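You operate a simulated robot arm through the tools that you are given. There is no shell and no other tool. Be economical: measure what you need, move in short steps, check, and stop when the job is done.

Carry out the task below with a simulated robot arm. There is one attempt and no reset: what you move stays moved.

Task
Drive the silver screw of the white slat home and leave the other one proud.
Fine: knob to IN for the work; driver back in its stand, knob at LOCK.
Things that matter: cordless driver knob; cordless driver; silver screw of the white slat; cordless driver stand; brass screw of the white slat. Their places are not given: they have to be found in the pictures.

The check looks at the end state, three seconds after you hand in, the way a careful person would. Anything else that was tipped, shoved, dropped, spilled or broken makes it a failure.

Robot
A 7-joint arm with a two-finger parallel gripper, fixed in place. Base frame: the origin is at the foot of the arm, x ahead of it, y to its left, z up; the work surface is at about z = 80. Units: cm, rad, N and s.
Its first joint turns from -2.897 to 2.897 rad. Payload 4.4 kg.
Tool frame: the origin (TCP) lies between the finger pads and is the grasp point; the fingertips stand 2.3 cm ahead of it; z points along the fingers, y is the line along which they close. The gripper opens to 9.4 cm. The fingers are 3.8 cm wide and 1 cm thick; the gripper's body (5.4 by 9.6 cm) begins 3.9 cm behind the TCP.
Orientation is that of the tool frame in the base frame, as a unit quaternion [x, y, z, w]. With the fingers straight down and closing along the base's y, the tool's x points along the base's -x, its y along +y and its z along -z.

Tools
- The arm moves only by the tool drive_tool. Its argument "targets" is a list of rows, each a list of 6 numbers: the shift along the base's x, y, z in units of 25 mm (1.0 is 25 mm), then the turn, a rotation vector about the base's x, y, z in units of 4 degrees (1.0 is 4 degrees). In form: [[tx, ty, tz, rx, ry, rz], ...]. A call has 1 to 8 rows; each row shifts and turns the commanded pose from where the row before left it. "gripper" is the gripper command, from -1 (fully open) to 1 (shut), values between in proportion, set as the call begins (left out, the last holds). A call with a number of a shift or a turn outside -1 to 1 is refused whole. Rows are played at 5 a second. More than 5 cm and 0.15 rad between two rows, or a gripper value outside its range, and nothing of the call is played. A pose out of reach is approached as far as the arm can. The call stops where the force on the tool passes 90 N (or 10 N more than at its start, if that is more) or the arm is blocked; 0.2 s more then pass. Each finger travels about 7.2 cm/s and halts on what it meets, pressing with about 27 N; the grip force reading is that of the motor and also rises with nothing between the fingers. The clock runs only during rows and for 0.2 s after the last one: add rows that do not move to give the fingers time. It gives the time, the measured TCP pose, the force on the tool (base axes), the opening and the grip force at its end, in the units of the frame above (readings bear some noise).
- Cameras (640 x 400 px; columns grow to the right, rows downward): "scene" is fixed at [5.3, 65.01, 156.64]; the picture's right is [-0.72, -0.69, 0.00], its down [-0.27, 0.28, -0.92] and it looks along [0.63, -0.67, -0.39] (base axes); focal length 343 px, centre (320, 200). "wrist" rides on the gripper at [-3.9, 0, -4.4] in the tool frame; the picture's right is [0.00, -1.00, 0.00], its down [0.97, 0.00, -0.24] and it looks along [0.24, 0.00, 0.97] (tool axes); focal length 218 px, centre (320, 200).
- capture(camera): a new picture of that camera. No time passes.
- locate(camera, pixels): for up to 12 pixels [column, row] of the newest picture of that camera ("zoom" is the newest enlarged one), the place [x, y, z] in the base frame of the surface seen there, good to about 0.2 cm. No time passes.
- close_up(camera, box): a new picture of the part [left, top, right, bottom] of that camera's present view, enlarged. No time passes.
- sign_off(): hands the job in; it is judged then, once.

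Keep the steps short. Do not move on a guess: measure, check each grasp and each placing, and mend mistakes. In all there are 80 turns and 54 pictures (those below and enlarged ones count). Leave the gripper open and the arm clear of the work at the hand-in unless told otherwise, and finish with a single line.

The tools are called as name(argument=value, ...) on one line, values as JSON. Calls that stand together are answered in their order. drive_tool: Moves the arm, as the interface text tells. Its arguments: {"type":"object","properties":{"targets":{"type":"array","items":{"type":"array","items":{"type":"number"}}},"gripper":{"type":"number"}},"required":["targets"]} The other tools are called the same way: capture (camera) takes a picture; locate (camera, pixels) gives the place of the surface under pixels of a picture; close_up (camera, box) takes an enlarged picture of a part of a camera's view; sign_off () hands the job in.

At the start:

```text
time_s: 0.0
eef_pos: [68.13, -27.59, 126.96]
tcp_rot: [0.001, 1.0, 0.0, 0.0]
wrist_force: [-0.2, 0.1, -1.0]
width: 9.41
grip_force: 0.0
```

scene: 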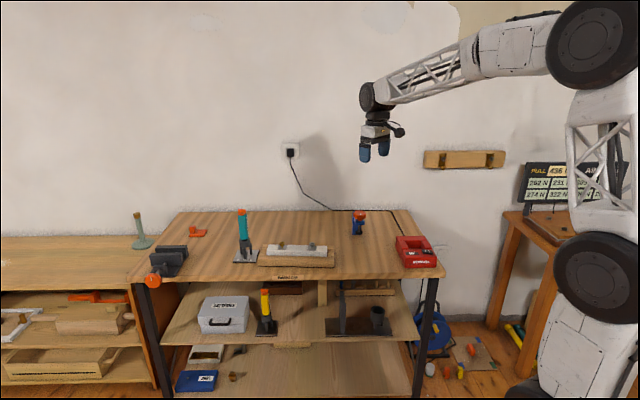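
wrist: 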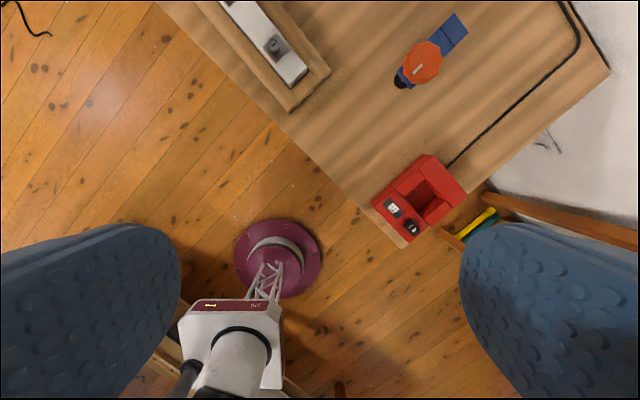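

I see a bench with a white slat on a wooden block, a blue/orange object, a teal-handled tool in a stand, and a red box. I'll enlarge these parts.

close_up(camera="scene", box=[220, 195, 350, 280])

close_up(camera="scene", box=[330, 195, 450, 275])

close_up(camera="wrist", box=[200, 0, 500, 250])

```text
4.71 times, centred on (285, 238) of scene
```

zoom: 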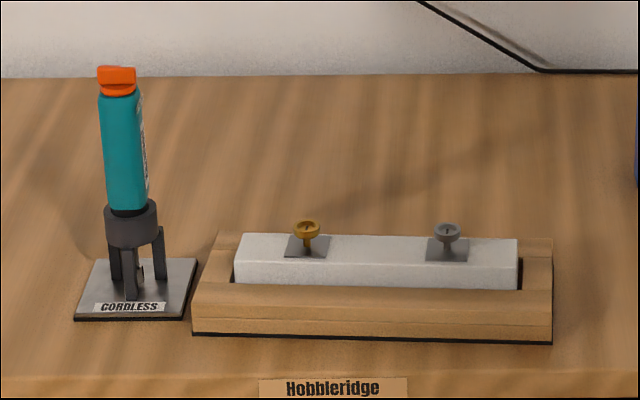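

```text
5.00 times, centred on (390, 235) of scene
```

zoom: 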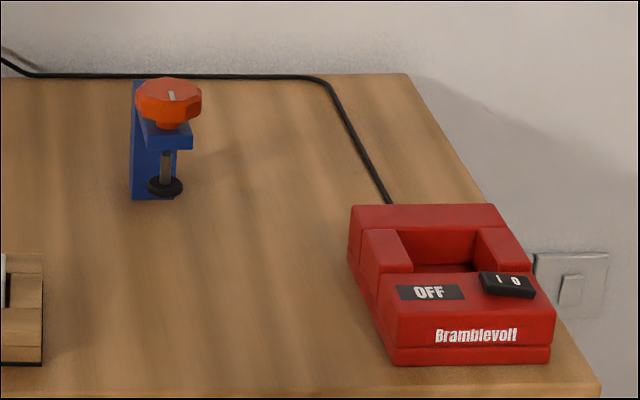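

```text
1.60 times, centred on (350, 125) of wrist
```

zoom: 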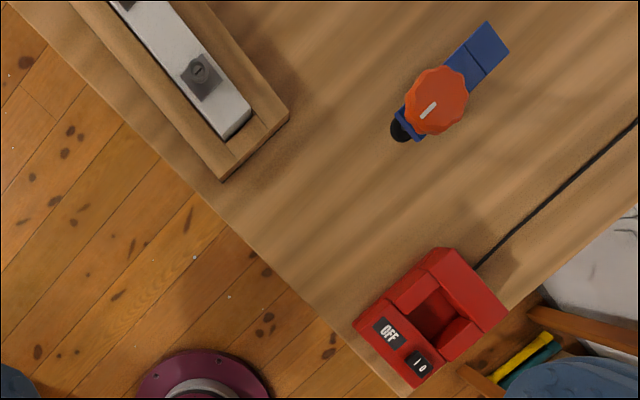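

The teal driver (orange knob on top) stands left of the slat; brass screw left, silver screw right. I'll measure them in one zoom.

close_up(camera="scene", box=[220, 195, 350, 280])

locate(camera="zoom", pixels=[[117, 71], [117, 88], [125, 150], [125, 195], [130, 225], [447, 228], [306, 226], [448, 256], [78, 316], [185, 316], [105, 262], [195, 262]])

locate(camera="zoom", pixels=[[240, 236], [515, 242], [240, 280], [515, 285], [550, 290], [550, 340], [200, 285], [195, 330], [550, 242], [220, 235], [400, 250], [50, 200]])

```text
4.71 times, centred on (285, 238) of scene
```

zoom: 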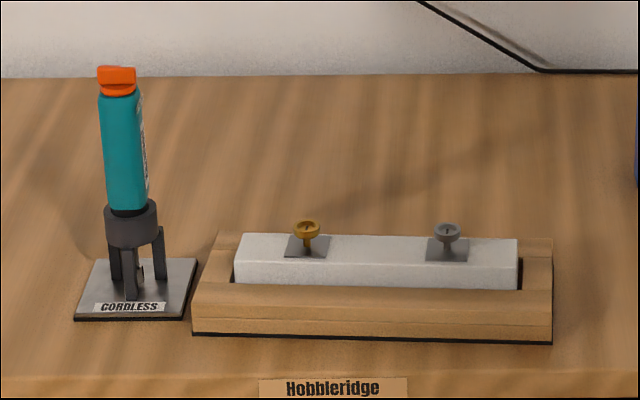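

```text
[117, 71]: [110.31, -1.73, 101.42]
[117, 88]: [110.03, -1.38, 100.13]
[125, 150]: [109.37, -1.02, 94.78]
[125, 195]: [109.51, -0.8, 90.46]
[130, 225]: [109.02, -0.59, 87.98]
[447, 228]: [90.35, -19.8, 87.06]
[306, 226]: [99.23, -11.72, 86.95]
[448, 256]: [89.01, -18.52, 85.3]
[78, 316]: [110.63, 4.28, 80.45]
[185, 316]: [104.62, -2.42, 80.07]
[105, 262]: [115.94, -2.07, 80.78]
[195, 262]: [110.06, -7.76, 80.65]
```

```text
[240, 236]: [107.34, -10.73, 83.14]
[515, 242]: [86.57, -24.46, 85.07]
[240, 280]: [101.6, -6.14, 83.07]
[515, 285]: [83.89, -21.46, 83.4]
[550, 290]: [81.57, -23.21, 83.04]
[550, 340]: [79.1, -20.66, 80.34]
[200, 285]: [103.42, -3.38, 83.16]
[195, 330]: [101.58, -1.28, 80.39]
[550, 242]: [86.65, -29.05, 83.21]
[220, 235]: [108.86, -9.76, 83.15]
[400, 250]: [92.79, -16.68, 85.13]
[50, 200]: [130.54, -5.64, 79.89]
```

The driver's axis is near (110.5, -1.5), top at z 101.5, beyond straight-down reach, so I'll likely use a tilted or horizontal tool. I'll move toward it and tilt the tool forward for a look.

drive_tool(targets=[[0.3, 1, 0, 0, -1, 0], [0.3, 1, 0, 0, -1, 0], [0.3, 1, 0, 0, -1, 0], [0.3, 1, 0, 0, -1, 0], [0.3, 1, 0, 0, -1, 0], [0.3, 1, 0, 0, -1, 0], [0.3, 1, 0, 0, -1, 0], [0.3, 1, 0, 0, -1, 0]], gripper=-1)

drive_tool(targets=[[0.5, 0.8, -0.5, 0, -1, 0], [0.5, 0.8, -0.5, 0, -1, 0], [0.5, 0.5, -0.5, 0, -1, 0], [0, 0, 0, 0, 0, 0]])

capture(camera="wrist")

capture(camera="scene")

```text
time_s: 1.8
eef_pos: [74.17, -7.59, 127.05]
tcp_rot: [0.0, 0.961, 0.0, 0.276]
wrist_force: [0.0, -0.5, -0.2]
width: 9.39
grip_force: 0.0
```

```text
time_s: 2.8
eef_pos: [77.94, -2.37, 123.16]
tcp_rot: [0.001, 0.927, 0.0, 0.375]
wrist_force: [0.8, -0.1, 0.4]
width: 9.41
grip_force: 0.1
```

```text
47 pictures are left
```

wrist: 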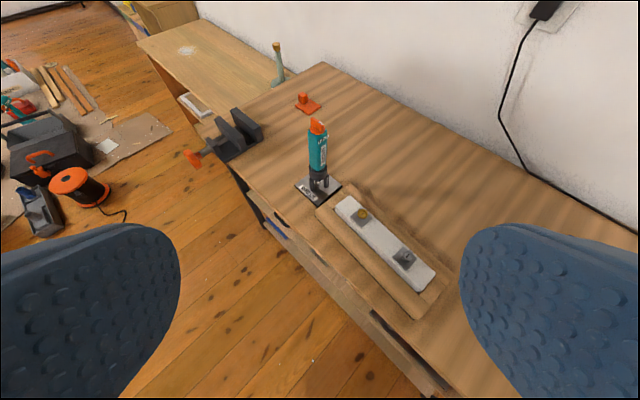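

```text
46 pictures are left
```

scene: 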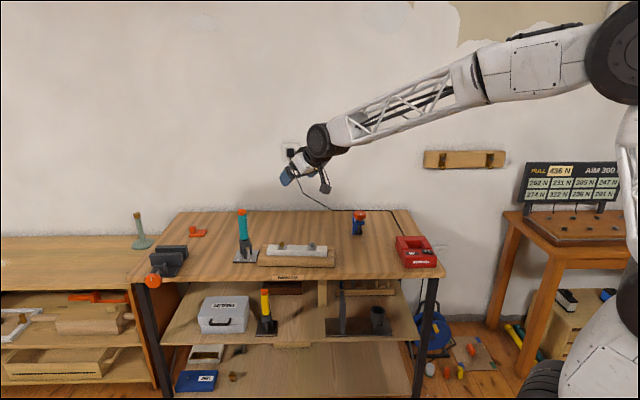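

The driver is at about (318,145) in the wrist view, with its knob up at (318,125). Moving closer for a detailed view of the knob.

drive_tool(targets=[[1, 0, -0.2, 0, 0, 0], [1, 0, -0.2, 0, 0, 0], [1, 0, -0.2, 0, 0, 0], [1, 0, -0.2, 0, 0, 0], [1, 0, -0.2, 0, 0, 0], [1, 0, -0.2, 0, 0, 0], [0, 0, 0, 0, 0, 0]])

close_up(camera="wrist", box=[240, 60, 400, 220])

```text
time_s: 4.4
eef_pos: [92.94, -2.22, 120.45]
tcp_rot: [0.001, 0.927, 0.0, 0.375]
wrist_force: [-0.1, 0.2, -0.5]
width: 9.41
grip_force: 0.1
```

```text
2.50 times, centred on (320, 140) of wrist
```

zoom: 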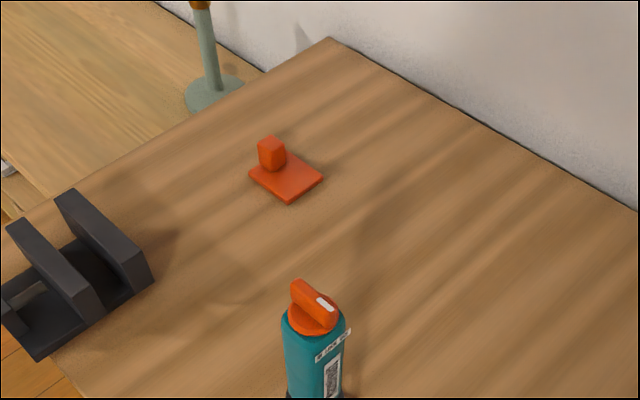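

close_up(camera="wrist", box=[285, 160, 355, 210])

close_up(camera="wrist", box=[260, 160, 440, 280])

```text
8.00 times, centred on (320, 185) of wrist
```

zoom: 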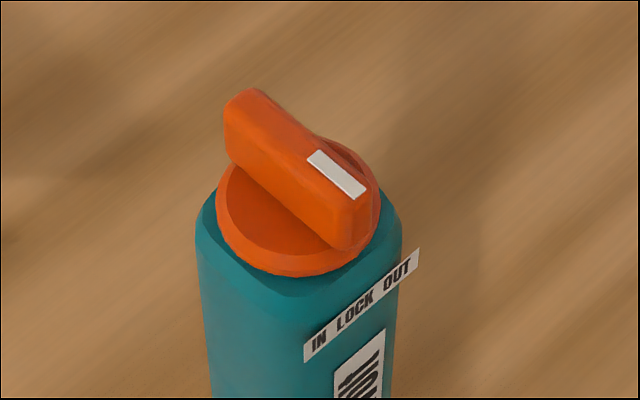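

```text
3.33 times, centred on (350, 220) of wrist
```

zoom: 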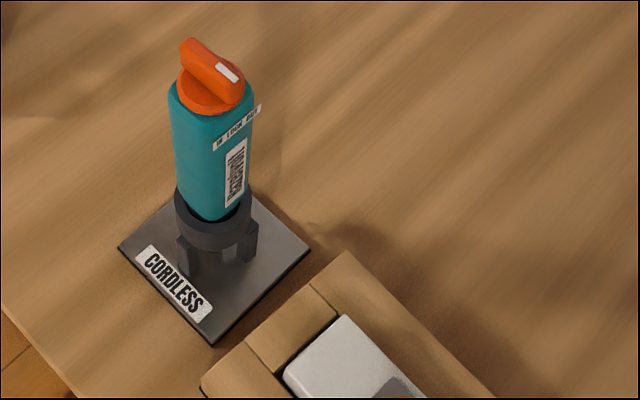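

The knob's white pointer is at LOCK now; IN lies clockwise seen from above. I'll measure the bar, labels and body.

close_up(camera="wrist", box=[285, 160, 355, 210])

locate(camera="zoom", pixels=[[318, 156], [358, 192], [248, 96], [235, 150], [340, 235], [320, 340], [357, 308], [395, 272], [300, 262], [230, 230], [200, 250], [395, 225]])

close_up(camera="wrist", box=[260, 160, 440, 280])

locate(camera="zoom", pixels=[[180, 180], [210, 190], [250, 190], [208, 130], [178, 110], [250, 110], [192, 240], [248, 222], [215, 340], [308, 248], [120, 247], [190, 260]])

```text
8.00 times, centred on (320, 185) of wrist
```

zoom: 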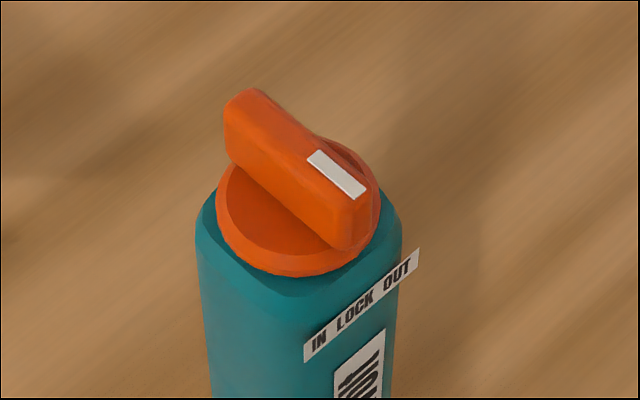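

```text
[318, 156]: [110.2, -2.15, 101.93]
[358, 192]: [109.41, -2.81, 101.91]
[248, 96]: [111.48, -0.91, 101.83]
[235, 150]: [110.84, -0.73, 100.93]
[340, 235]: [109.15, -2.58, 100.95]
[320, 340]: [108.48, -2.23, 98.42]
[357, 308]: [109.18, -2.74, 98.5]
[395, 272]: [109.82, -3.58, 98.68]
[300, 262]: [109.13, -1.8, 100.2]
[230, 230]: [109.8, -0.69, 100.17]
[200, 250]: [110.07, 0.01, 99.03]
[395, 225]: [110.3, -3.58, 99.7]
```

```text
3.33 times, centred on (350, 220) of wrist
```

zoom: 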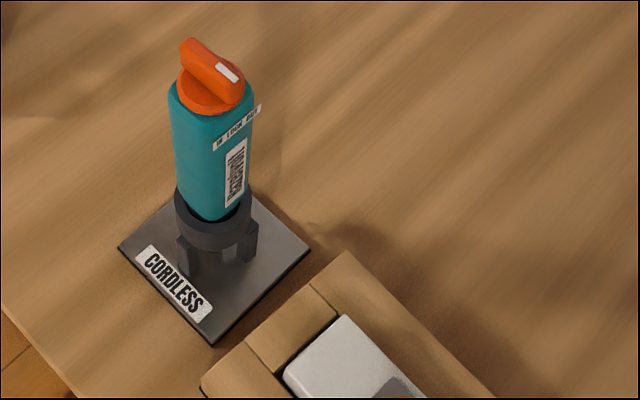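

```text
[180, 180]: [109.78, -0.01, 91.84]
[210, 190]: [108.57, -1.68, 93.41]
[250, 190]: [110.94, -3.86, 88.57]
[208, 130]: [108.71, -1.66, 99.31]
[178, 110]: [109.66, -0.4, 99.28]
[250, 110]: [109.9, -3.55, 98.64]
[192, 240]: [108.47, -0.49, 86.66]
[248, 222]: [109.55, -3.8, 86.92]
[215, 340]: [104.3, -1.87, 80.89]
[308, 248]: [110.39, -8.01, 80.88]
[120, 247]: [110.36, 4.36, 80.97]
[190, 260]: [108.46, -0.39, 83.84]
```

Knob/driver axis ≈ (110.35, -1.85); the bar runs along azimuth 45°, knob top z 101.9, disc z 100.2. I'll turn the tool to azimuth 45° (keeping the 45° tilt) and come to a point above the knob.

drive_tool(targets=[[0.5, 0, -0.2, 0, 0, 1], [0.5, 0, -0.2, 0, 0, 1], [0.5, 0, -0.2, 0, 0, 1], [0.5, 0, -0.2, 0, 0, 1], [0.5, 0, -0.2, 0, 0, 1], [0.5, 0, -0.2, 0, 0, 1], [0.5, 0, -0.2, 0, 0, 1], [0.5, 0, -0.2, 0, 0, 1]])

drive_tool(targets=[[0.5, 0, -0.4, 0, 0, 1], [0.5, 0, -0.4, 0, 0, 1], [0.5, 0, -0.4, 0, 0, 1], [0.5, 0, -0.4, 0, 0, 0.25], [0.4, 0, -0.4, 0, 0, 0], [0, 0, 0, 0, 0, 0]])

capture(camera="wrist")

capture(camera="scene")

```text
time_s: 6.2
eef_pos: [102.98, -2.42, 116.3]
tcp_rot: [-0.256, 0.891, 0.104, 0.36]
wrist_force: [0.3, 0.9, 0.5]
width: 9.42
grip_force: 0.1
```

```text
time_s: 7.6
eef_pos: [108.95, -2.25, 111.22]
tcp_rot: [-0.355, 0.856, 0.144, 0.347]
wrist_force: [-0.1, 0.3, -0.7]
width: 9.42
grip_force: 0.2
```

```text
40 pictures are left
```

wrist: 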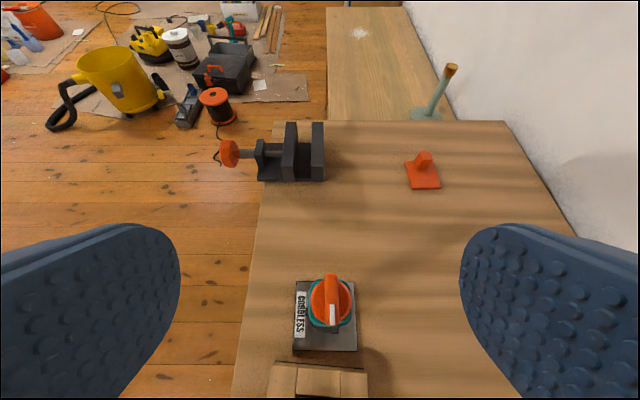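

```text
39 pictures are left
```

scene: 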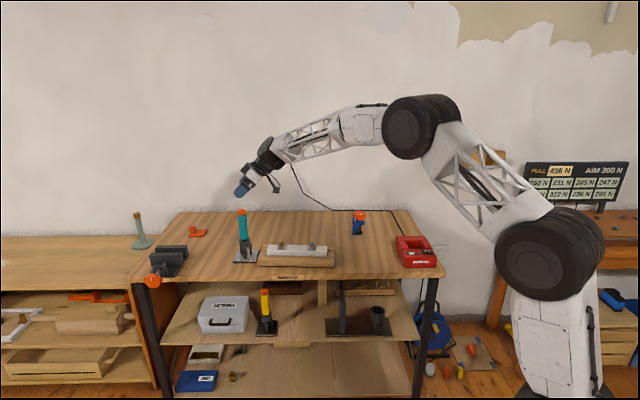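

Bar appears near (331,298), almost in line with the tool. I'll refine its position with locate.

close_up(camera="wrist", box=[285, 260, 385, 340])

locate(camera="wrist", pixels=[[331, 278], [333, 320], [331, 297], [320, 283], [344, 290], [325, 320], [341, 314], [312, 298], [348, 298]])

```text
5.00 times, centred on (335, 300) of wrist
```

zoom: 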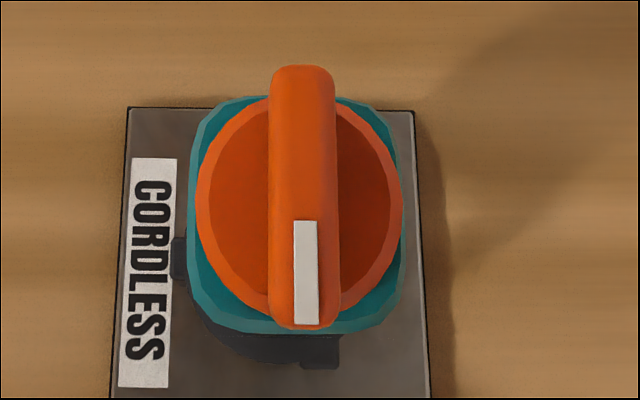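

```text
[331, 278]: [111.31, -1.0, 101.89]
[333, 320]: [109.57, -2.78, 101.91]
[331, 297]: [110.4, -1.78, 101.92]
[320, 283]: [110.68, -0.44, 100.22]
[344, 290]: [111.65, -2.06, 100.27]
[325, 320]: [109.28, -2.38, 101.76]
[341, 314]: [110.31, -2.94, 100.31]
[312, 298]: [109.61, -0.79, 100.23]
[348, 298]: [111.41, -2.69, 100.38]
```

Axis (110.42, -1.85). Lowering so the fingertips straddle the bar (TCP z ≈103.6), still open.

drive_tool(targets=[[0.26, 0.04, -0.6, 0, 0, 0], [0.25, 0.04, -0.6, 0, 0, 0], [0, 0, -0.6, 0, 0, 0], [0, 0, -0.6, 0, 0, 0], [0, 0, -0.65, 0, 0, 0], [0, 0, 0, 0, 0, 0]])

close_up(camera="wrist", box=[200, 240, 440, 400])

close_up(camera="scene", box=[200, 150, 320, 270])

```text
time_s: 9.0
eef_pos: [110.13, -2.08, 103.61]
tcp_rot: [-0.355, 0.856, 0.143, 0.346]
wrist_force: [0.4, 0.5, 0.1]
width: 9.42
grip_force: 0.1
```

```text
2.50 times, centred on (320, 320) of wrist
```

zoom: 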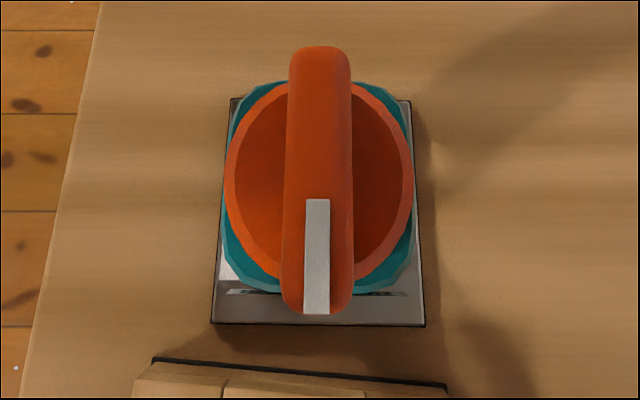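

```text
3.33 times, centred on (260, 210) of scene
```

zoom: 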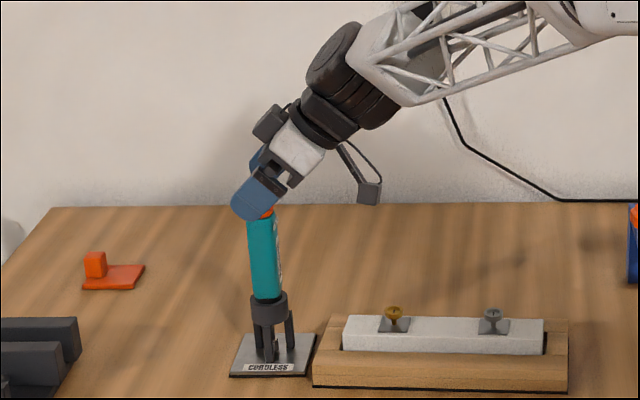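

Bar is centred (col ~318). Closing on the bar.

drive_tool(targets=[[0, 0, 0, 0, 0, 0], [0, 0, 0, 0, 0, 0], [0, 0, 0, 0, 0, 0], [0, 0, 0, 0, 0, 0], [0, 0, 0, 0, 0, 0]], gripper=1)

close_up(camera="wrist", box=[200, 240, 440, 400])

```text
time_s: 10.2
eef_pos: [110.28, -2.15, 103.71]
tcp_rot: [-0.354, 0.857, 0.143, 0.346]
wrist_force: [-0.4, 0.2, -0.3]
width: 0.83
grip_force: 27.1
```

```text
2.50 times, centred on (320, 320) of wrist
```

zoom: 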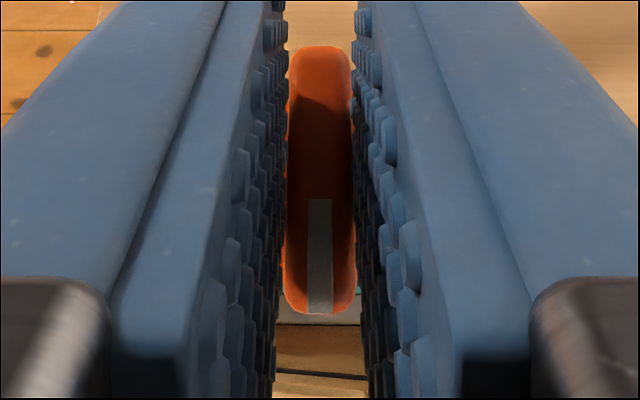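

Gripped (0.83 cm). Turning clockwise about the knob axis by 32°, then I'll check.

drive_tool(targets=[[0, 0.007, 0, 0, 0, -1], [0, 0.007, 0, 0, 0, -1], [0, 0.007, 0, 0, 0, -1], [-0.004, 0.007, 0, 0, 0, -1], [-0.006, 0.007, 0, 0, 0, -1], [-0.006, 0.007, 0, 0, 0, -1], [-0.006, 0.007, 0, 0, 0, -1], [-0.006, 0.007, 0, 0, 0, -1]])

close_up(camera="wrist", box=[200, 240, 440, 400])

close_up(camera="scene", box=[220, 195, 300, 275])

```text
time_s: 12.0
eef_pos: [110.18, -1.97, 103.72]
tcp_rot: [-0.105, 0.921, 0.042, 0.372]
wrist_force: [-5.2, -1.0, 3.5]
width: 0.86
grip_force: 26.8
```

```text
2.50 times, centred on (320, 320) of wrist
```

zoom: 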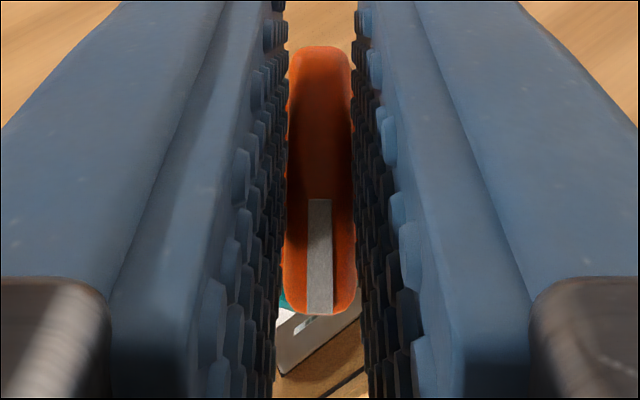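

```text
5.00 times, centred on (260, 235) of scene
```

zoom: 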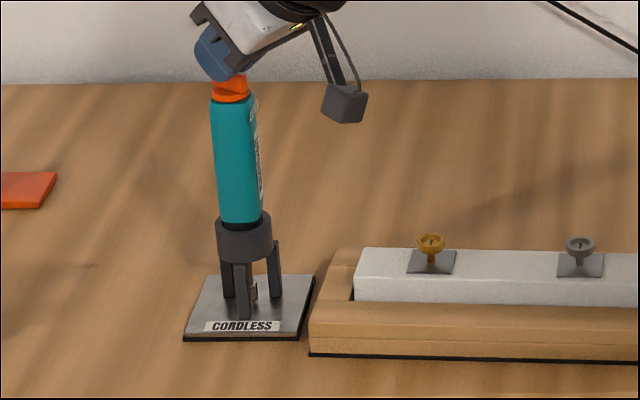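

Knob turned with the tool and body stayed. Trying a few more degrees to feel for a stop.

drive_tool(targets=[[0, 0.005, 0, 0, 0, -0.75], [0, 0, 0, 0, 0, 0]])

drive_tool(targets=[[0, 0.005, 0, 0, 0, -0.75], [0, 0, 0, 0, 0, 0]])

close_up(camera="wrist", box=[200, 240, 440, 400])

```text
time_s: 12.6
eef_pos: [110.2, -2.02, 103.67]
tcp_rot: [-0.081, 0.923, 0.033, 0.374]
wrist_force: [-0.3, 0.3, 4.2]
width: 0.8
grip_force: 26.9
```

```text
time_s: 13.2
eef_pos: [110.12, -1.9, 103.64]
tcp_rot: [-0.057, 0.925, 0.023, 0.375]
wrist_force: [0.2, 0.3, 4.2]
width: 0.8
grip_force: 27.4
```

```text
2.50 times, centred on (320, 320) of wrist
```

zoom: 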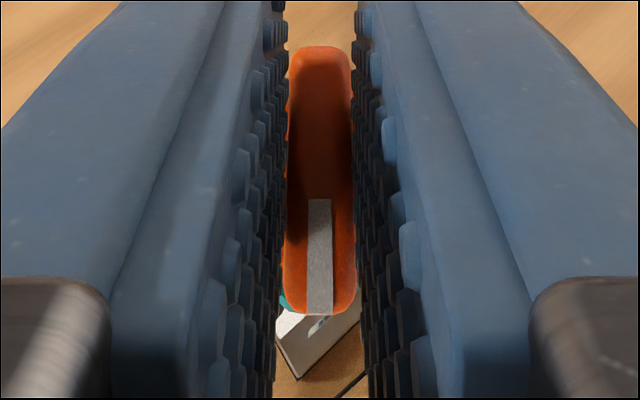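

38° turned with no stop felt. I'll open, rise and back off to see the pointer against the label.

drive_tool(targets=[[0, 0, 0, 0, 0, 0], [0, 0, 0, 0, 0, 0], [0, 0, 0, 0, 0, 0], [0, 0, 1, 0, 0, 0], [-1, 0, 1, 0, 0, 0], [-1, 0, 0.5, 0, 0, 0], [0, 0, 0, 0, 0, 0]], gripper=-1)

close_up(camera="wrist", box=[275, 210, 375, 290])

```text
time_s: 14.8
eef_pos: [105.06, -1.96, 109.93]
tcp_rot: [-0.056, 0.925, 0.023, 0.374]
wrist_force: [0.4, 0.1, 0.1]
width: 9.4
grip_force: 0.1
```

```text
5.00 times, centred on (325, 250) of wrist
```

zoom: 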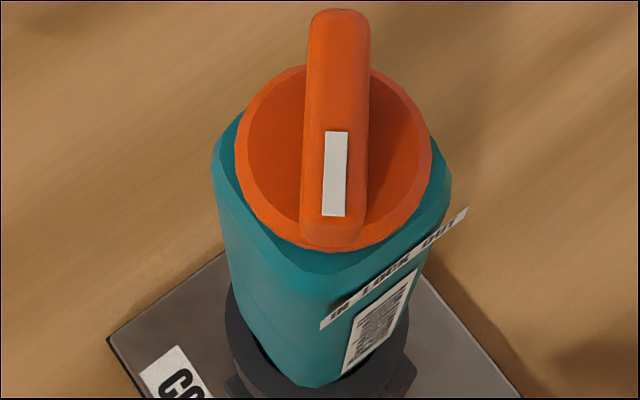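

The pointer now aims at IN. I'll measure the bar direction for the later return, and the body for gripping.

locate(camera="zoom", pixels=[[340, 20], [335, 230], [340, 312], [385, 278], [445, 228], [290, 330], [240, 240], [430, 200], [300, 370]])

```text
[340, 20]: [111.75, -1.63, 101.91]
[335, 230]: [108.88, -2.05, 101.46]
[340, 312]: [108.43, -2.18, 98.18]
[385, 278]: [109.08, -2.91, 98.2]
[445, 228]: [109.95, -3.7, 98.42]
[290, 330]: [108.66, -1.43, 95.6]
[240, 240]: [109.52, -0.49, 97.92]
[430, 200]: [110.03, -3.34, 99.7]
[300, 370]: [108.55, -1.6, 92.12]
```

Bar azimuth ≈8.5°, which lines up with IN. Before gripping the body I want to know the clearance of the grey box hanging off the wrist.

close_up(camera="scene", box=[225, 120, 345, 210])

```text
4.44 times, centred on (285, 165) of scene
```

zoom: 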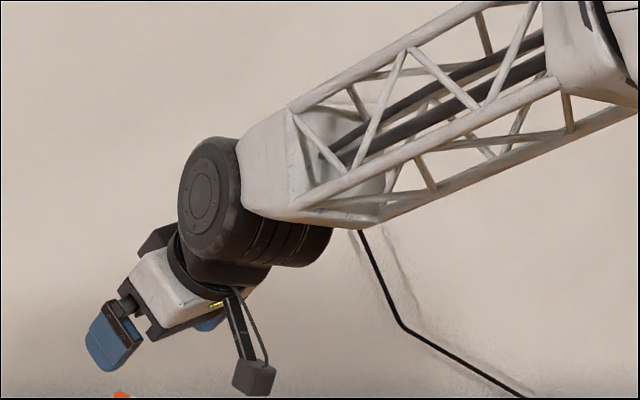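

locate(camera="zoom", pixels=[[245, 370], [270, 385], [260, 365], [240, 340], [240, 388], [155, 240], [200, 200], [230, 285], [112, 330], [215, 260]])

```text
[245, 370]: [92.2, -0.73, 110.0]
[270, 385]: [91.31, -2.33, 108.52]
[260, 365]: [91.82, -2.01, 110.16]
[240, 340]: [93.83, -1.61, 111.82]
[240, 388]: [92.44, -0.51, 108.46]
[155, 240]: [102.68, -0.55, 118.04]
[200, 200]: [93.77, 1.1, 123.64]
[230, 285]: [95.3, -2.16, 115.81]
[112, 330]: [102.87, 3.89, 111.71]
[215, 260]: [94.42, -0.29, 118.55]
```

The box sits at tool x≈+10, z≈-9. A 30°-below-horizontal tool at azimuth 45° clears everything. Rotating there, staying high.

drive_tool(targets=[[0, -0.29, 0, 0, 0, 1], [0, -0.29, 0, 0, 0, 1], [0, -0.29, 0, 0, 0, 1], [0, -0.29, 0, 0, 0, 1], [0, -0.29, 0, 0, 0, 1], [0, -0.29, 0, 0, 0, 1], [-0.1, -0.29, 0, 0, 0, 1], [-0.1, -0.29, 0, 0, 0, 1]])

drive_tool(targets=[[0, 0, 0, 0, 0, 1], [0, 0, 0, 0, 0, 0.52], [0, 0, 0, 0.7, -0.7, 0], [0, 0, 0, 0.7, -0.7, 0], [0, 0, 0, 0.7, -0.7, 0], [0, 0, 0, 0.7, -0.7, 0], [0, 0, 0, 0, 0, 0]])

capture(camera="scene")

```text
time_s: 16.6
eef_pos: [104.72, -7.79, 109.86]
tcp_rot: [-0.311, 0.873, 0.126, 0.353]
wrist_force: [0.0, 0.5, 0.3]
width: 9.41
grip_force: 0.1
```

```text
time_s: 18.2
eef_pos: [104.66, -7.82, 109.81]
tcp_rot: [-0.332, 0.8, 0.191, 0.462]
wrist_force: [0.1, -0.8, -0.3]
width: 9.41
grip_force: 0.1
```

```text
29 pictures are left
```

scene: 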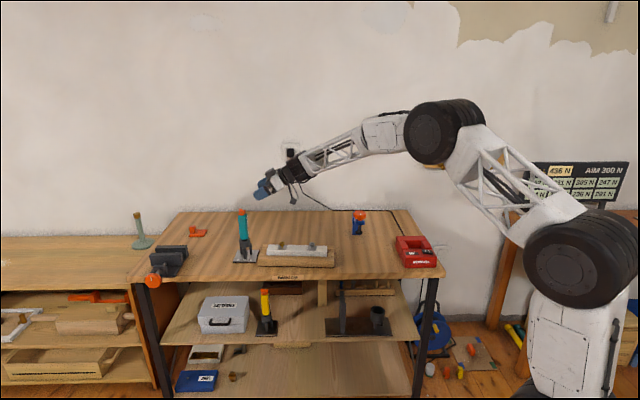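

Orientation exact. Descending 10 cm to the pre-grasp point.

drive_tool(targets=[[0, 0, -1, 0, 0, 0], [0, 0, -1, 0, 0, 0], [0, 0, -1, 0, 0, 0], [0, 0, -1, 0, 0, 0], [0, 0, 0, 0, 0, 0]])

capture(camera="wrist")

close_up(camera="scene", box=[220, 155, 370, 275])

locate(camera="wrist", pixels=[[302, 220], [320, 220], [338, 220], [320, 250], [320, 270]])

```text
time_s: 19.4
eef_pos: [104.61, -7.61, 99.9]
tcp_rot: [-0.332, 0.8, 0.191, 0.462]
wrist_force: [-0.6, 0.7, -0.7]
width: 9.41
grip_force: 0.1
```

```text
28 pictures are left
```

wrist: 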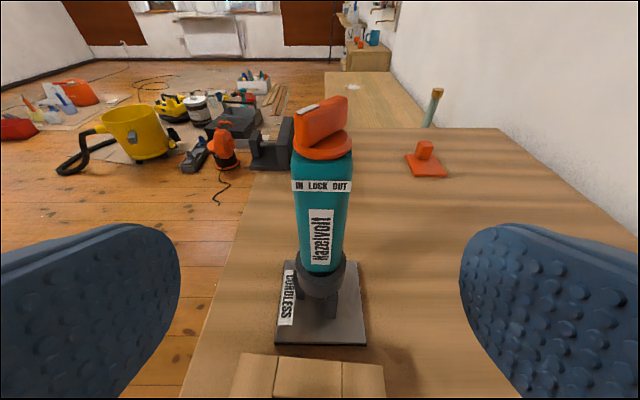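

```text
3.33 times, centred on (295, 215) of scene
```

zoom: 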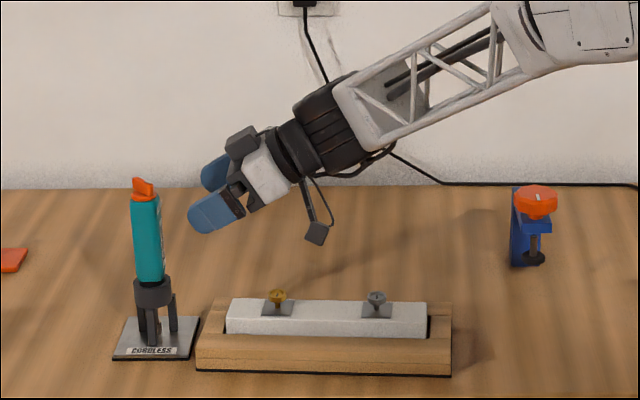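

```text
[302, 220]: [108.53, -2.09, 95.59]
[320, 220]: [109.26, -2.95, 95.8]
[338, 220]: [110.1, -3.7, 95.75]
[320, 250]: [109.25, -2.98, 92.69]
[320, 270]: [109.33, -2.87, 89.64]
```

Driver is centred (lateral offset ≈0). Advancing 9 cm along the tool axis, then closing on the body.

drive_tool(targets=[[0.54, 0.535, -0.46, 0, 0, 0], [0.54, 0.535, -0.46, 0, 0, 0], [0.54, 0.535, -0.46, 0, 0, 0], [0.54, 0.535, -0.46, 0, 0, 0], [0, 0, 0, 0, 0, 0]])

drive_tool(targets=[[0, 0, 0, 0, 0, 0], [0, 0, 0, 0, 0, 0], [0, 0, 0, 0, 0, 0], [0, 0, 0, 0, 0, 0]], gripper=1)

close_up(camera="scene", box=[220, 155, 370, 275])

```text
time_s: 20.6
eef_pos: [110.12, -2.29, 95.26]
tcp_rot: [-0.333, 0.8, 0.191, 0.462]
wrist_force: [-0.8, -0.2, 0.1]
width: 9.41
grip_force: 0.0
```

```text
time_s: 21.6
eef_pos: [110.01, -2.19, 95.19]
tcp_rot: [-0.332, 0.8, 0.191, 0.461]
wrist_force: [1.1, -0.6, 1.0]
width: 3.28
grip_force: 27.6
```

```text
3.33 times, centred on (295, 215) of scene
```

zoom: 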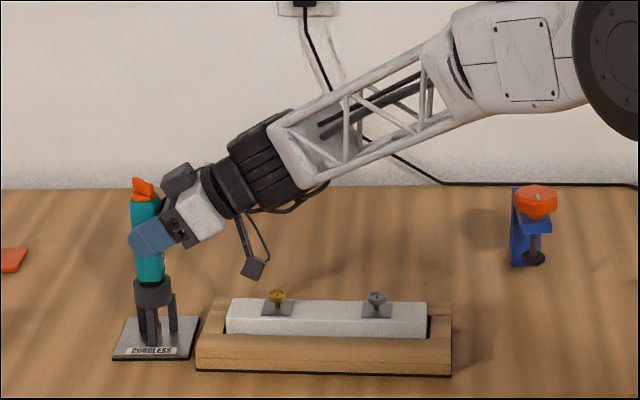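

Gripped at 3.28 cm. Lifting straight up 2.5 cm first, then more.

drive_tool(targets=[[0, 0, 0.5, 0, 0, 0], [0, 0, 0.5, 0, 0, 0], [0, 0, 0, 0, 0, 0]])

drive_tool(targets=[[0, 0, 1, 0, 0, 0], [0, 0, 1, 0, 0, 0], [0, 0, 1, 0, 0, 0], [0, 0, 0, 0, 0, 0]])

close_up(camera="scene", box=[210, 155, 360, 275])

```text
time_s: 22.4
eef_pos: [109.92, -2.26, 97.74]
tcp_rot: [-0.332, 0.8, 0.191, 0.461]
wrist_force: [-0.3, 0.5, -4.9]
width: 3.31
grip_force: 27.0
```

```text
time_s: 23.4
eef_pos: [110.05, -2.24, 105.3]
tcp_rot: [-0.332, 0.8, 0.191, 0.461]
wrist_force: [-0.6, 0.4, -4.5]
width: 3.28
grip_force: 27.1
```

```text
3.33 times, centred on (285, 215) of scene
```

zoom: 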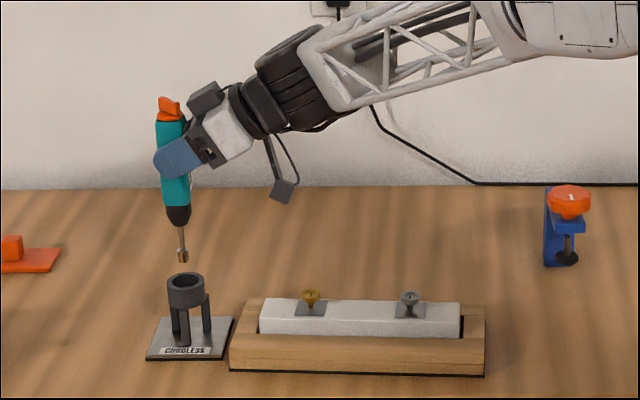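

Driver lifted out cleanly. Measuring bit tip, stand ring and the silver screw head.

locate(camera="zoom", pixels=[[182, 259], [182, 250], [181, 235], [178, 215], [172, 195], [410, 296], [403, 297], [417, 297], [311, 294], [186, 276], [170, 290], [202, 290]])

close_up(camera="scene", box=[240, 205, 330, 265])

```text
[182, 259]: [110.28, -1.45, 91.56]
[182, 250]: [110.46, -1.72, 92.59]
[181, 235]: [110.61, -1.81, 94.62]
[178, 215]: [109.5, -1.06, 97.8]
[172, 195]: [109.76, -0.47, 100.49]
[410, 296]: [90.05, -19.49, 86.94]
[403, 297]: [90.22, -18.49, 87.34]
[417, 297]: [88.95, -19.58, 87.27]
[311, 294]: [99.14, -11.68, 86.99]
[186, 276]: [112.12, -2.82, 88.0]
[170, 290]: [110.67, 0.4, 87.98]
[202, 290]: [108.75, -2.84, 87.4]
```

```text
6.67 times, centred on (285, 235) of scene
```

zoom: 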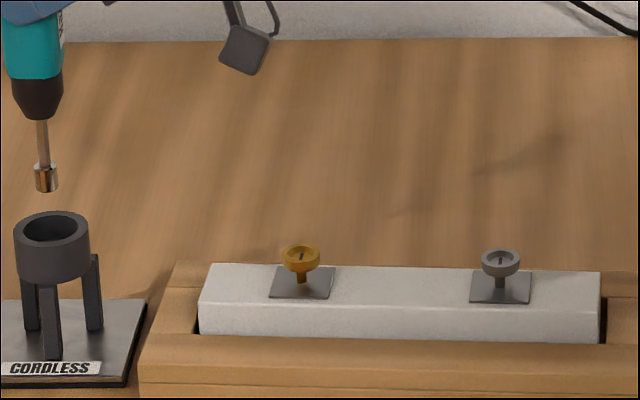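

Now measuring the silver head's rim in the sharper zoom: left (483,257), right (519,257), top (501,250), near (501,264), plus plate corners.

locate(camera="zoom", pixels=[[484, 257], [518, 257], [501, 250], [501, 258], [501, 265], [476, 273], [527, 273], [471, 299], [529, 301], [501, 283], [46, 187], [46, 168]])

```text
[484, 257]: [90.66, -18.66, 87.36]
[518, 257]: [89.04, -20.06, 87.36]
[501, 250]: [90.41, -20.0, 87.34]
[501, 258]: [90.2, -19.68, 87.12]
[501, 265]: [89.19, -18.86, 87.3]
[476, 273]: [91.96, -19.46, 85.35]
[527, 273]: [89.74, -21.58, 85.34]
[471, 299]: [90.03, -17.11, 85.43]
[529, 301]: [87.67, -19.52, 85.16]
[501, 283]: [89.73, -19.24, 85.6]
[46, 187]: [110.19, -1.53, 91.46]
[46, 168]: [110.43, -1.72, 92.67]
```

Silver head centre ≈ (89.85, -19.4), rim z 87.35. Moving the bit over it: shift (-20.57, -17.55) cm at constant height (tip z≈91).

drive_tool(targets=[[-0.9, -0.77, 0, 0, 0, 0], [-0.9, -0.77, 0, 0, 0, 0], [-0.9, -0.77, 0, 0, 0, 0], [-0.9, -0.77, 0, 0, 0, 0], [-0.9, -0.77, 0, 0, 0, 0], [-0.9, -0.77, 0, 0, 0, 0], [-0.9, -0.77, 0, 0, 0, 0], [-0.9, -0.77, 0, 0, 0, 0]])

drive_tool(targets=[[-0.9, -0.77, 0, 0, 0, 0], [-0.128, -0.09, 0, 0, 0, 0], [0, 0, 0, 0, 0, 0]])

close_up(camera="scene", box=[270, 195, 345, 255])

capture(camera="wrist")

```text
time_s: 25.2
eef_pos: [91.98, -17.8, 105.31]
tcp_rot: [-0.332, 0.8, 0.191, 0.461]
wrist_force: [0.2, -0.6, -4.6]
width: 3.26
grip_force: 26.7
```

```text
time_s: 26.0
eef_pos: [89.61, -19.96, 105.32]
tcp_rot: [-0.332, 0.8, 0.191, 0.461]
wrist_force: [-0.2, 0.0, -4.6]
width: 3.3
grip_force: 26.8
```

```text
6.67 times, centred on (308, 225) of scene
```

zoom: 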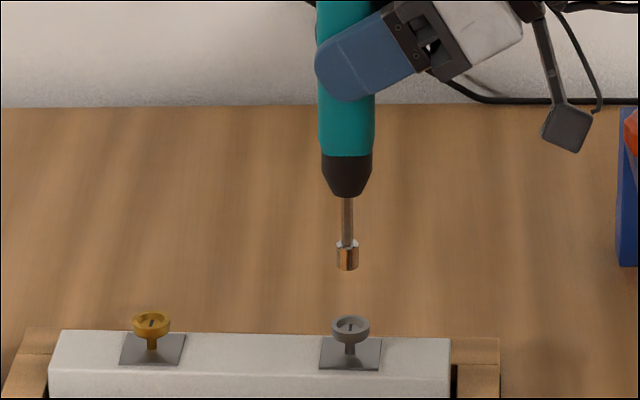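

```text
22 pictures are left
```

wrist: 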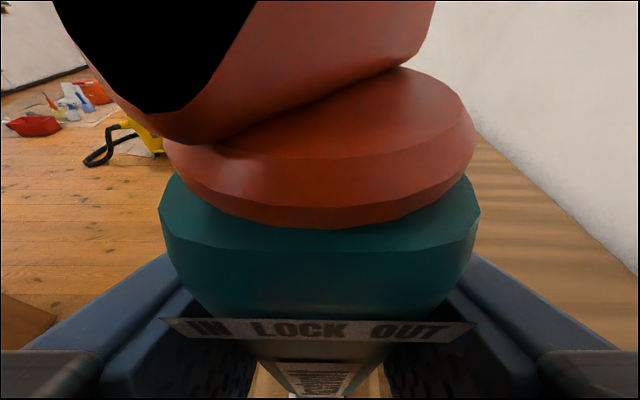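

Tip column is ~4 zoom px left of the head's. Measuring both in this zoom.

close_up(camera="scene", box=[296, 220, 332, 250])

```text
13.33 times, centred on (314, 235) of scene
```

zoom: 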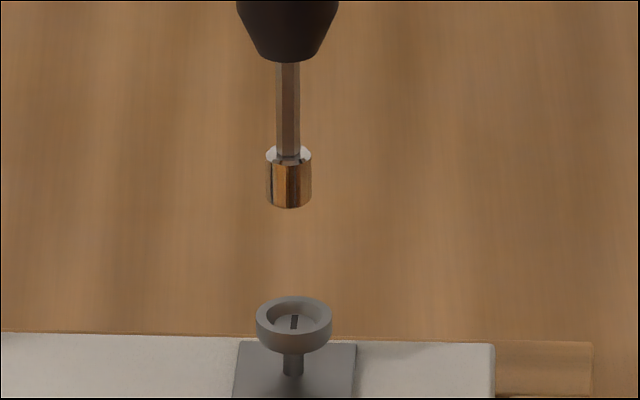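

locate(camera="zoom", pixels=[[289, 200], [275, 195], [303, 195], [289, 180], [272, 180], [305, 180], [293, 322], [281, 319], [307, 319], [293, 300], [293, 340], [293, 369]])

```text
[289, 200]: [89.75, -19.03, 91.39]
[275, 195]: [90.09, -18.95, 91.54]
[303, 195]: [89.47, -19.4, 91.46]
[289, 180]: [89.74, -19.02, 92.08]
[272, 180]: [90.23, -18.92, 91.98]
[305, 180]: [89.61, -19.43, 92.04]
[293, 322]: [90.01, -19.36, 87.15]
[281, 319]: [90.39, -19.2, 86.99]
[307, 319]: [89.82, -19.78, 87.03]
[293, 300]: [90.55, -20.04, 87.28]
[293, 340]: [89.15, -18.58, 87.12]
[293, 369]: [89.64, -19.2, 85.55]
```

Tip dia ≈1.3, head recess ≈1.5 cm, so alignment matters. I'll correct (-0.17,-0.02) cm and lower 3.3 cm to just above the rim for a closer comparison.

drive_tool(targets=[[-0.066, -0.008, -0.5, 0, 0, 0], [0, 0, -0.5, 0, 0, 0], [0, 0, -0.32, 0, 0, 0], [0, 0, 0, 0, 0, 0]])

close_up(camera="scene", box=[296, 225, 332, 250])

locate(camera="zoom", pixels=[[287, 215], [287, 225], [291, 262], [291, 285], [291, 268]])

```text
time_s: 27.0
eef_pos: [89.18, -19.91, 101.95]
tcp_rot: [-0.333, 0.8, 0.192, 0.461]
wrist_force: [0.4, -0.4, -3.7]
width: 3.27
grip_force: 27.0
```

```text
16.00 times, centred on (314, 238) of scene
```

zoom: 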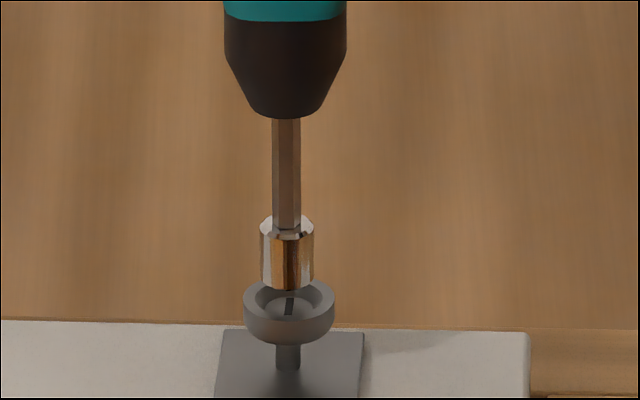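

```text
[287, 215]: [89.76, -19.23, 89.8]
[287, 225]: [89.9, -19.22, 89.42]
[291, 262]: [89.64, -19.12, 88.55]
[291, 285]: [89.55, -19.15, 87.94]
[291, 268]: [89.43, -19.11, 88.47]
```

Tip is laterally 0.06 cm left and ~0.25 cm too far in depth. Correcting (-0.21, +0.14) cm and lowering 0.4 cm to compare at the rim.

drive_tool(targets=[[-0.085, 0.056, 0, 0, 0, 0], [0, 0, -0.14, 0, 0, 0], [0, 0, 0, 0, 0, 0]])

close_up(camera="scene", box=[302, 230, 326, 245])

```text
time_s: 27.8
eef_pos: [89.08, -19.65, 101.52]
tcp_rot: [-0.332, 0.8, 0.191, 0.461]
wrist_force: [-0.8, 0.2, -4.4]
width: 3.28
grip_force: 27.6
```

```text
16.00 times, centred on (314, 238) of scene
```

zoom: 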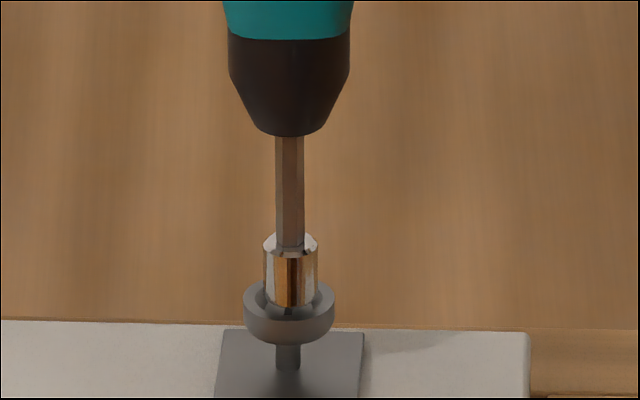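

Lateral match is good (290 vs 289). Lowering gently 0.3 cm to feel whether the tip enters the recess.

drive_tool(targets=[[-0.02, 0.02, -0.06, 0, 0, 0], [0, 0, -0.06, 0, 0, 0], [0, 0, 0, 0, 0, 0]])

close_up(camera="scene", box=[302, 230, 326, 245])

```text
time_s: 28.6
eef_pos: [88.99, -19.6, 101.28]
tcp_rot: [-0.332, 0.8, 0.191, 0.461]
wrist_force: [-0.3, -1.0, -4.4]
width: 3.26
grip_force: 26.8
```

```text
16.00 times, centred on (314, 238) of scene
```

zoom: 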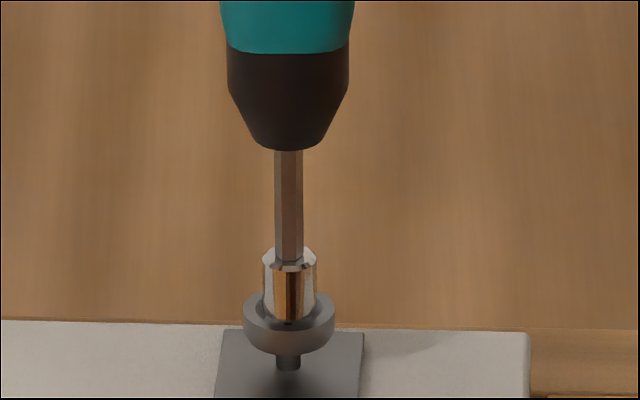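

The head has already sunk with the tip (underside row 343→352), so it's driving. Continuing down slowly while watching force.

drive_tool(targets=[[0, 0, -0.04, 0, 0, 0], [0, 0, -0.04, 0, 0, 0], [0, 0, -0.04, 0, 0, 0], [0, 0, 0, 0, 0, 0], [0, 0, 0, 0, 0, 0]])

close_up(camera="scene", box=[302, 230, 326, 245])

```text
time_s: 29.8
eef_pos: [89.08, -19.73, 101.0]
tcp_rot: [-0.333, 0.8, 0.191, 0.461]
wrist_force: [-0.1, 0.1, -4.0]
width: 3.28
grip_force: 26.8
```

```text
16.00 times, centred on (314, 238) of scene
```

zoom: 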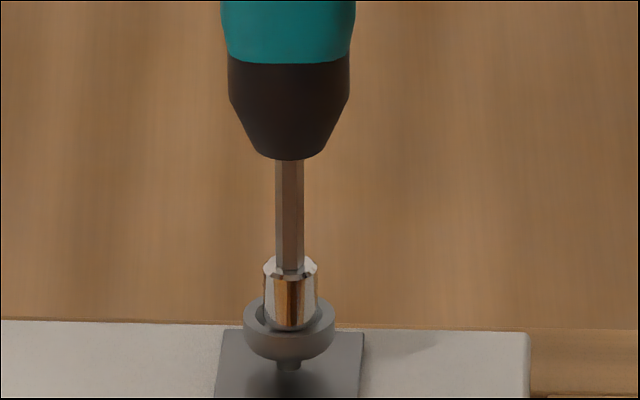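

Head keeps sinking (underside ≈ row 360; force still just the weight). Continuing down 0.3 cm.

drive_tool(targets=[[0, 0, -0.04, 0, 0, 0], [0, 0, -0.04, 0, 0, 0], [0, 0, -0.04, 0, 0, 0], [0, 0, 0, 0, 0, 0], [0, 0, 0, 0, 0, 0]])

drive_tool(targets=[[0, 0, -0.04, 0, 0, 0], [0, 0, -0.04, 0, 0, 0], [0, 0, 0, 0, 0, 0], [0, 0, 0, 0, 0, 0]])

close_up(camera="scene", box=[302, 230, 326, 245])

```text
time_s: 31.0
eef_pos: [89.12, -19.67, 100.75]
tcp_rot: [-0.332, 0.8, 0.191, 0.462]
wrist_force: [0.0, 0.5, -4.5]
width: 3.28
grip_force: 27.6
```

```text
time_s: 32.0
eef_pos: [89.08, -19.73, 100.39]
tcp_rot: [-0.332, 0.8, 0.191, 0.462]
wrist_force: [0.7, 0.1, -2.9]
width: 3.3
grip_force: 26.9
```

```text
16.00 times, centred on (314, 238) of scene
```

zoom: 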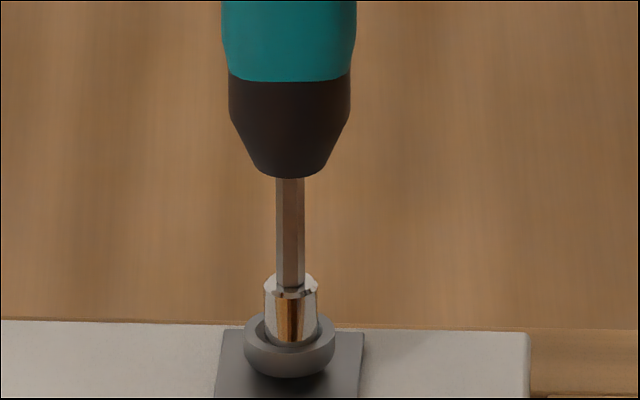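

Head almost seated. Continuing in 0.1 cm steps until force rises.

drive_tool(targets=[[0, 0, -0.04, 0, 0, 0], [0, 0, -0.04, 0, 0, 0], [0, 0, 0, 0, 0, 0], [0, 0, 0, 0, 0, 0]])

drive_tool(targets=[[0, 0, -0.04, 0, 0, 0], [0, 0, 0, 0, 0, 0], [0, 0, 0, 0, 0, 0]])

close_up(camera="scene", box=[302, 230, 326, 245])

```text
time_s: 33.0
eef_pos: [89.05, -19.6, 100.36]
tcp_rot: [-0.332, 0.8, 0.191, 0.461]
wrist_force: [-0.3, -0.1, -4.5]
width: 3.26
grip_force: 27.1
```

```text
time_s: 33.8
eef_pos: [89.12, -19.86, 100.19]
tcp_rot: [-0.333, 0.8, 0.192, 0.461]
wrist_force: [0.4, -0.2, -0.5]
width: 3.29
grip_force: 27.0
```

```text
16.00 times, centred on (314, 238) of scene
```

zoom: 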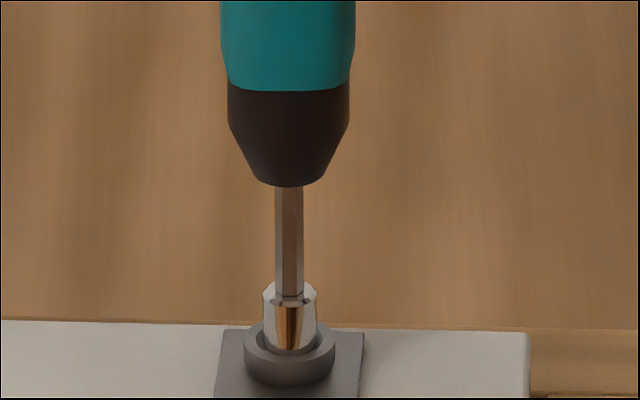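

Force is now −0.5 (≈4 N support), head almost or fully down (underside row 386). Two more small steps.

drive_tool(targets=[[0, 0, -0.04, 0, 0, 0], [0, 0, 0, 0, 0, 0], [0, 0, 0, 0, 0, 0], [0, 0, 0, 0, 0, 0]])

drive_tool(targets=[[0, 0, -0.02, 0, 0, 0], [0, 0, 0, 0, 0, 0], [0, 0, 0, 0, 0, 0], [0, 0, 0, 0, 0, 0]])

close_up(camera="scene", box=[302, 230, 326, 245])

```text
time_s: 34.8
eef_pos: [89.02, -19.73, 100.12]
tcp_rot: [-0.332, 0.8, 0.191, 0.461]
wrist_force: [0.4, 0.4, -4.4]
width: 3.25
grip_force: 26.3
```

```text
time_s: 35.8
eef_pos: [89.08, -19.68, 100.06]
tcp_rot: [-0.333, 0.8, 0.192, 0.461]
wrist_force: [0.2, 0.1, -3.5]
width: 3.27
grip_force: 27.5
```

```text
16.00 times, centred on (314, 238) of scene
```

zoom: 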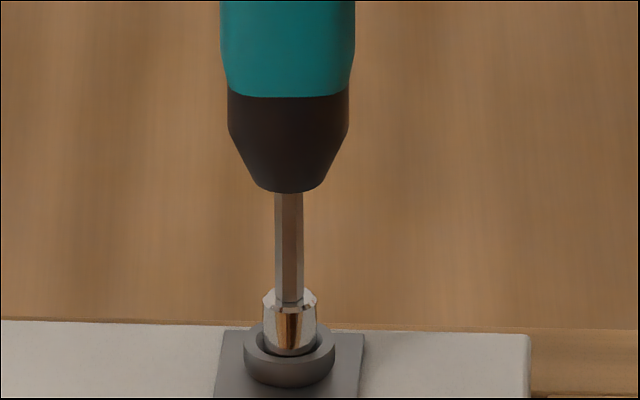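

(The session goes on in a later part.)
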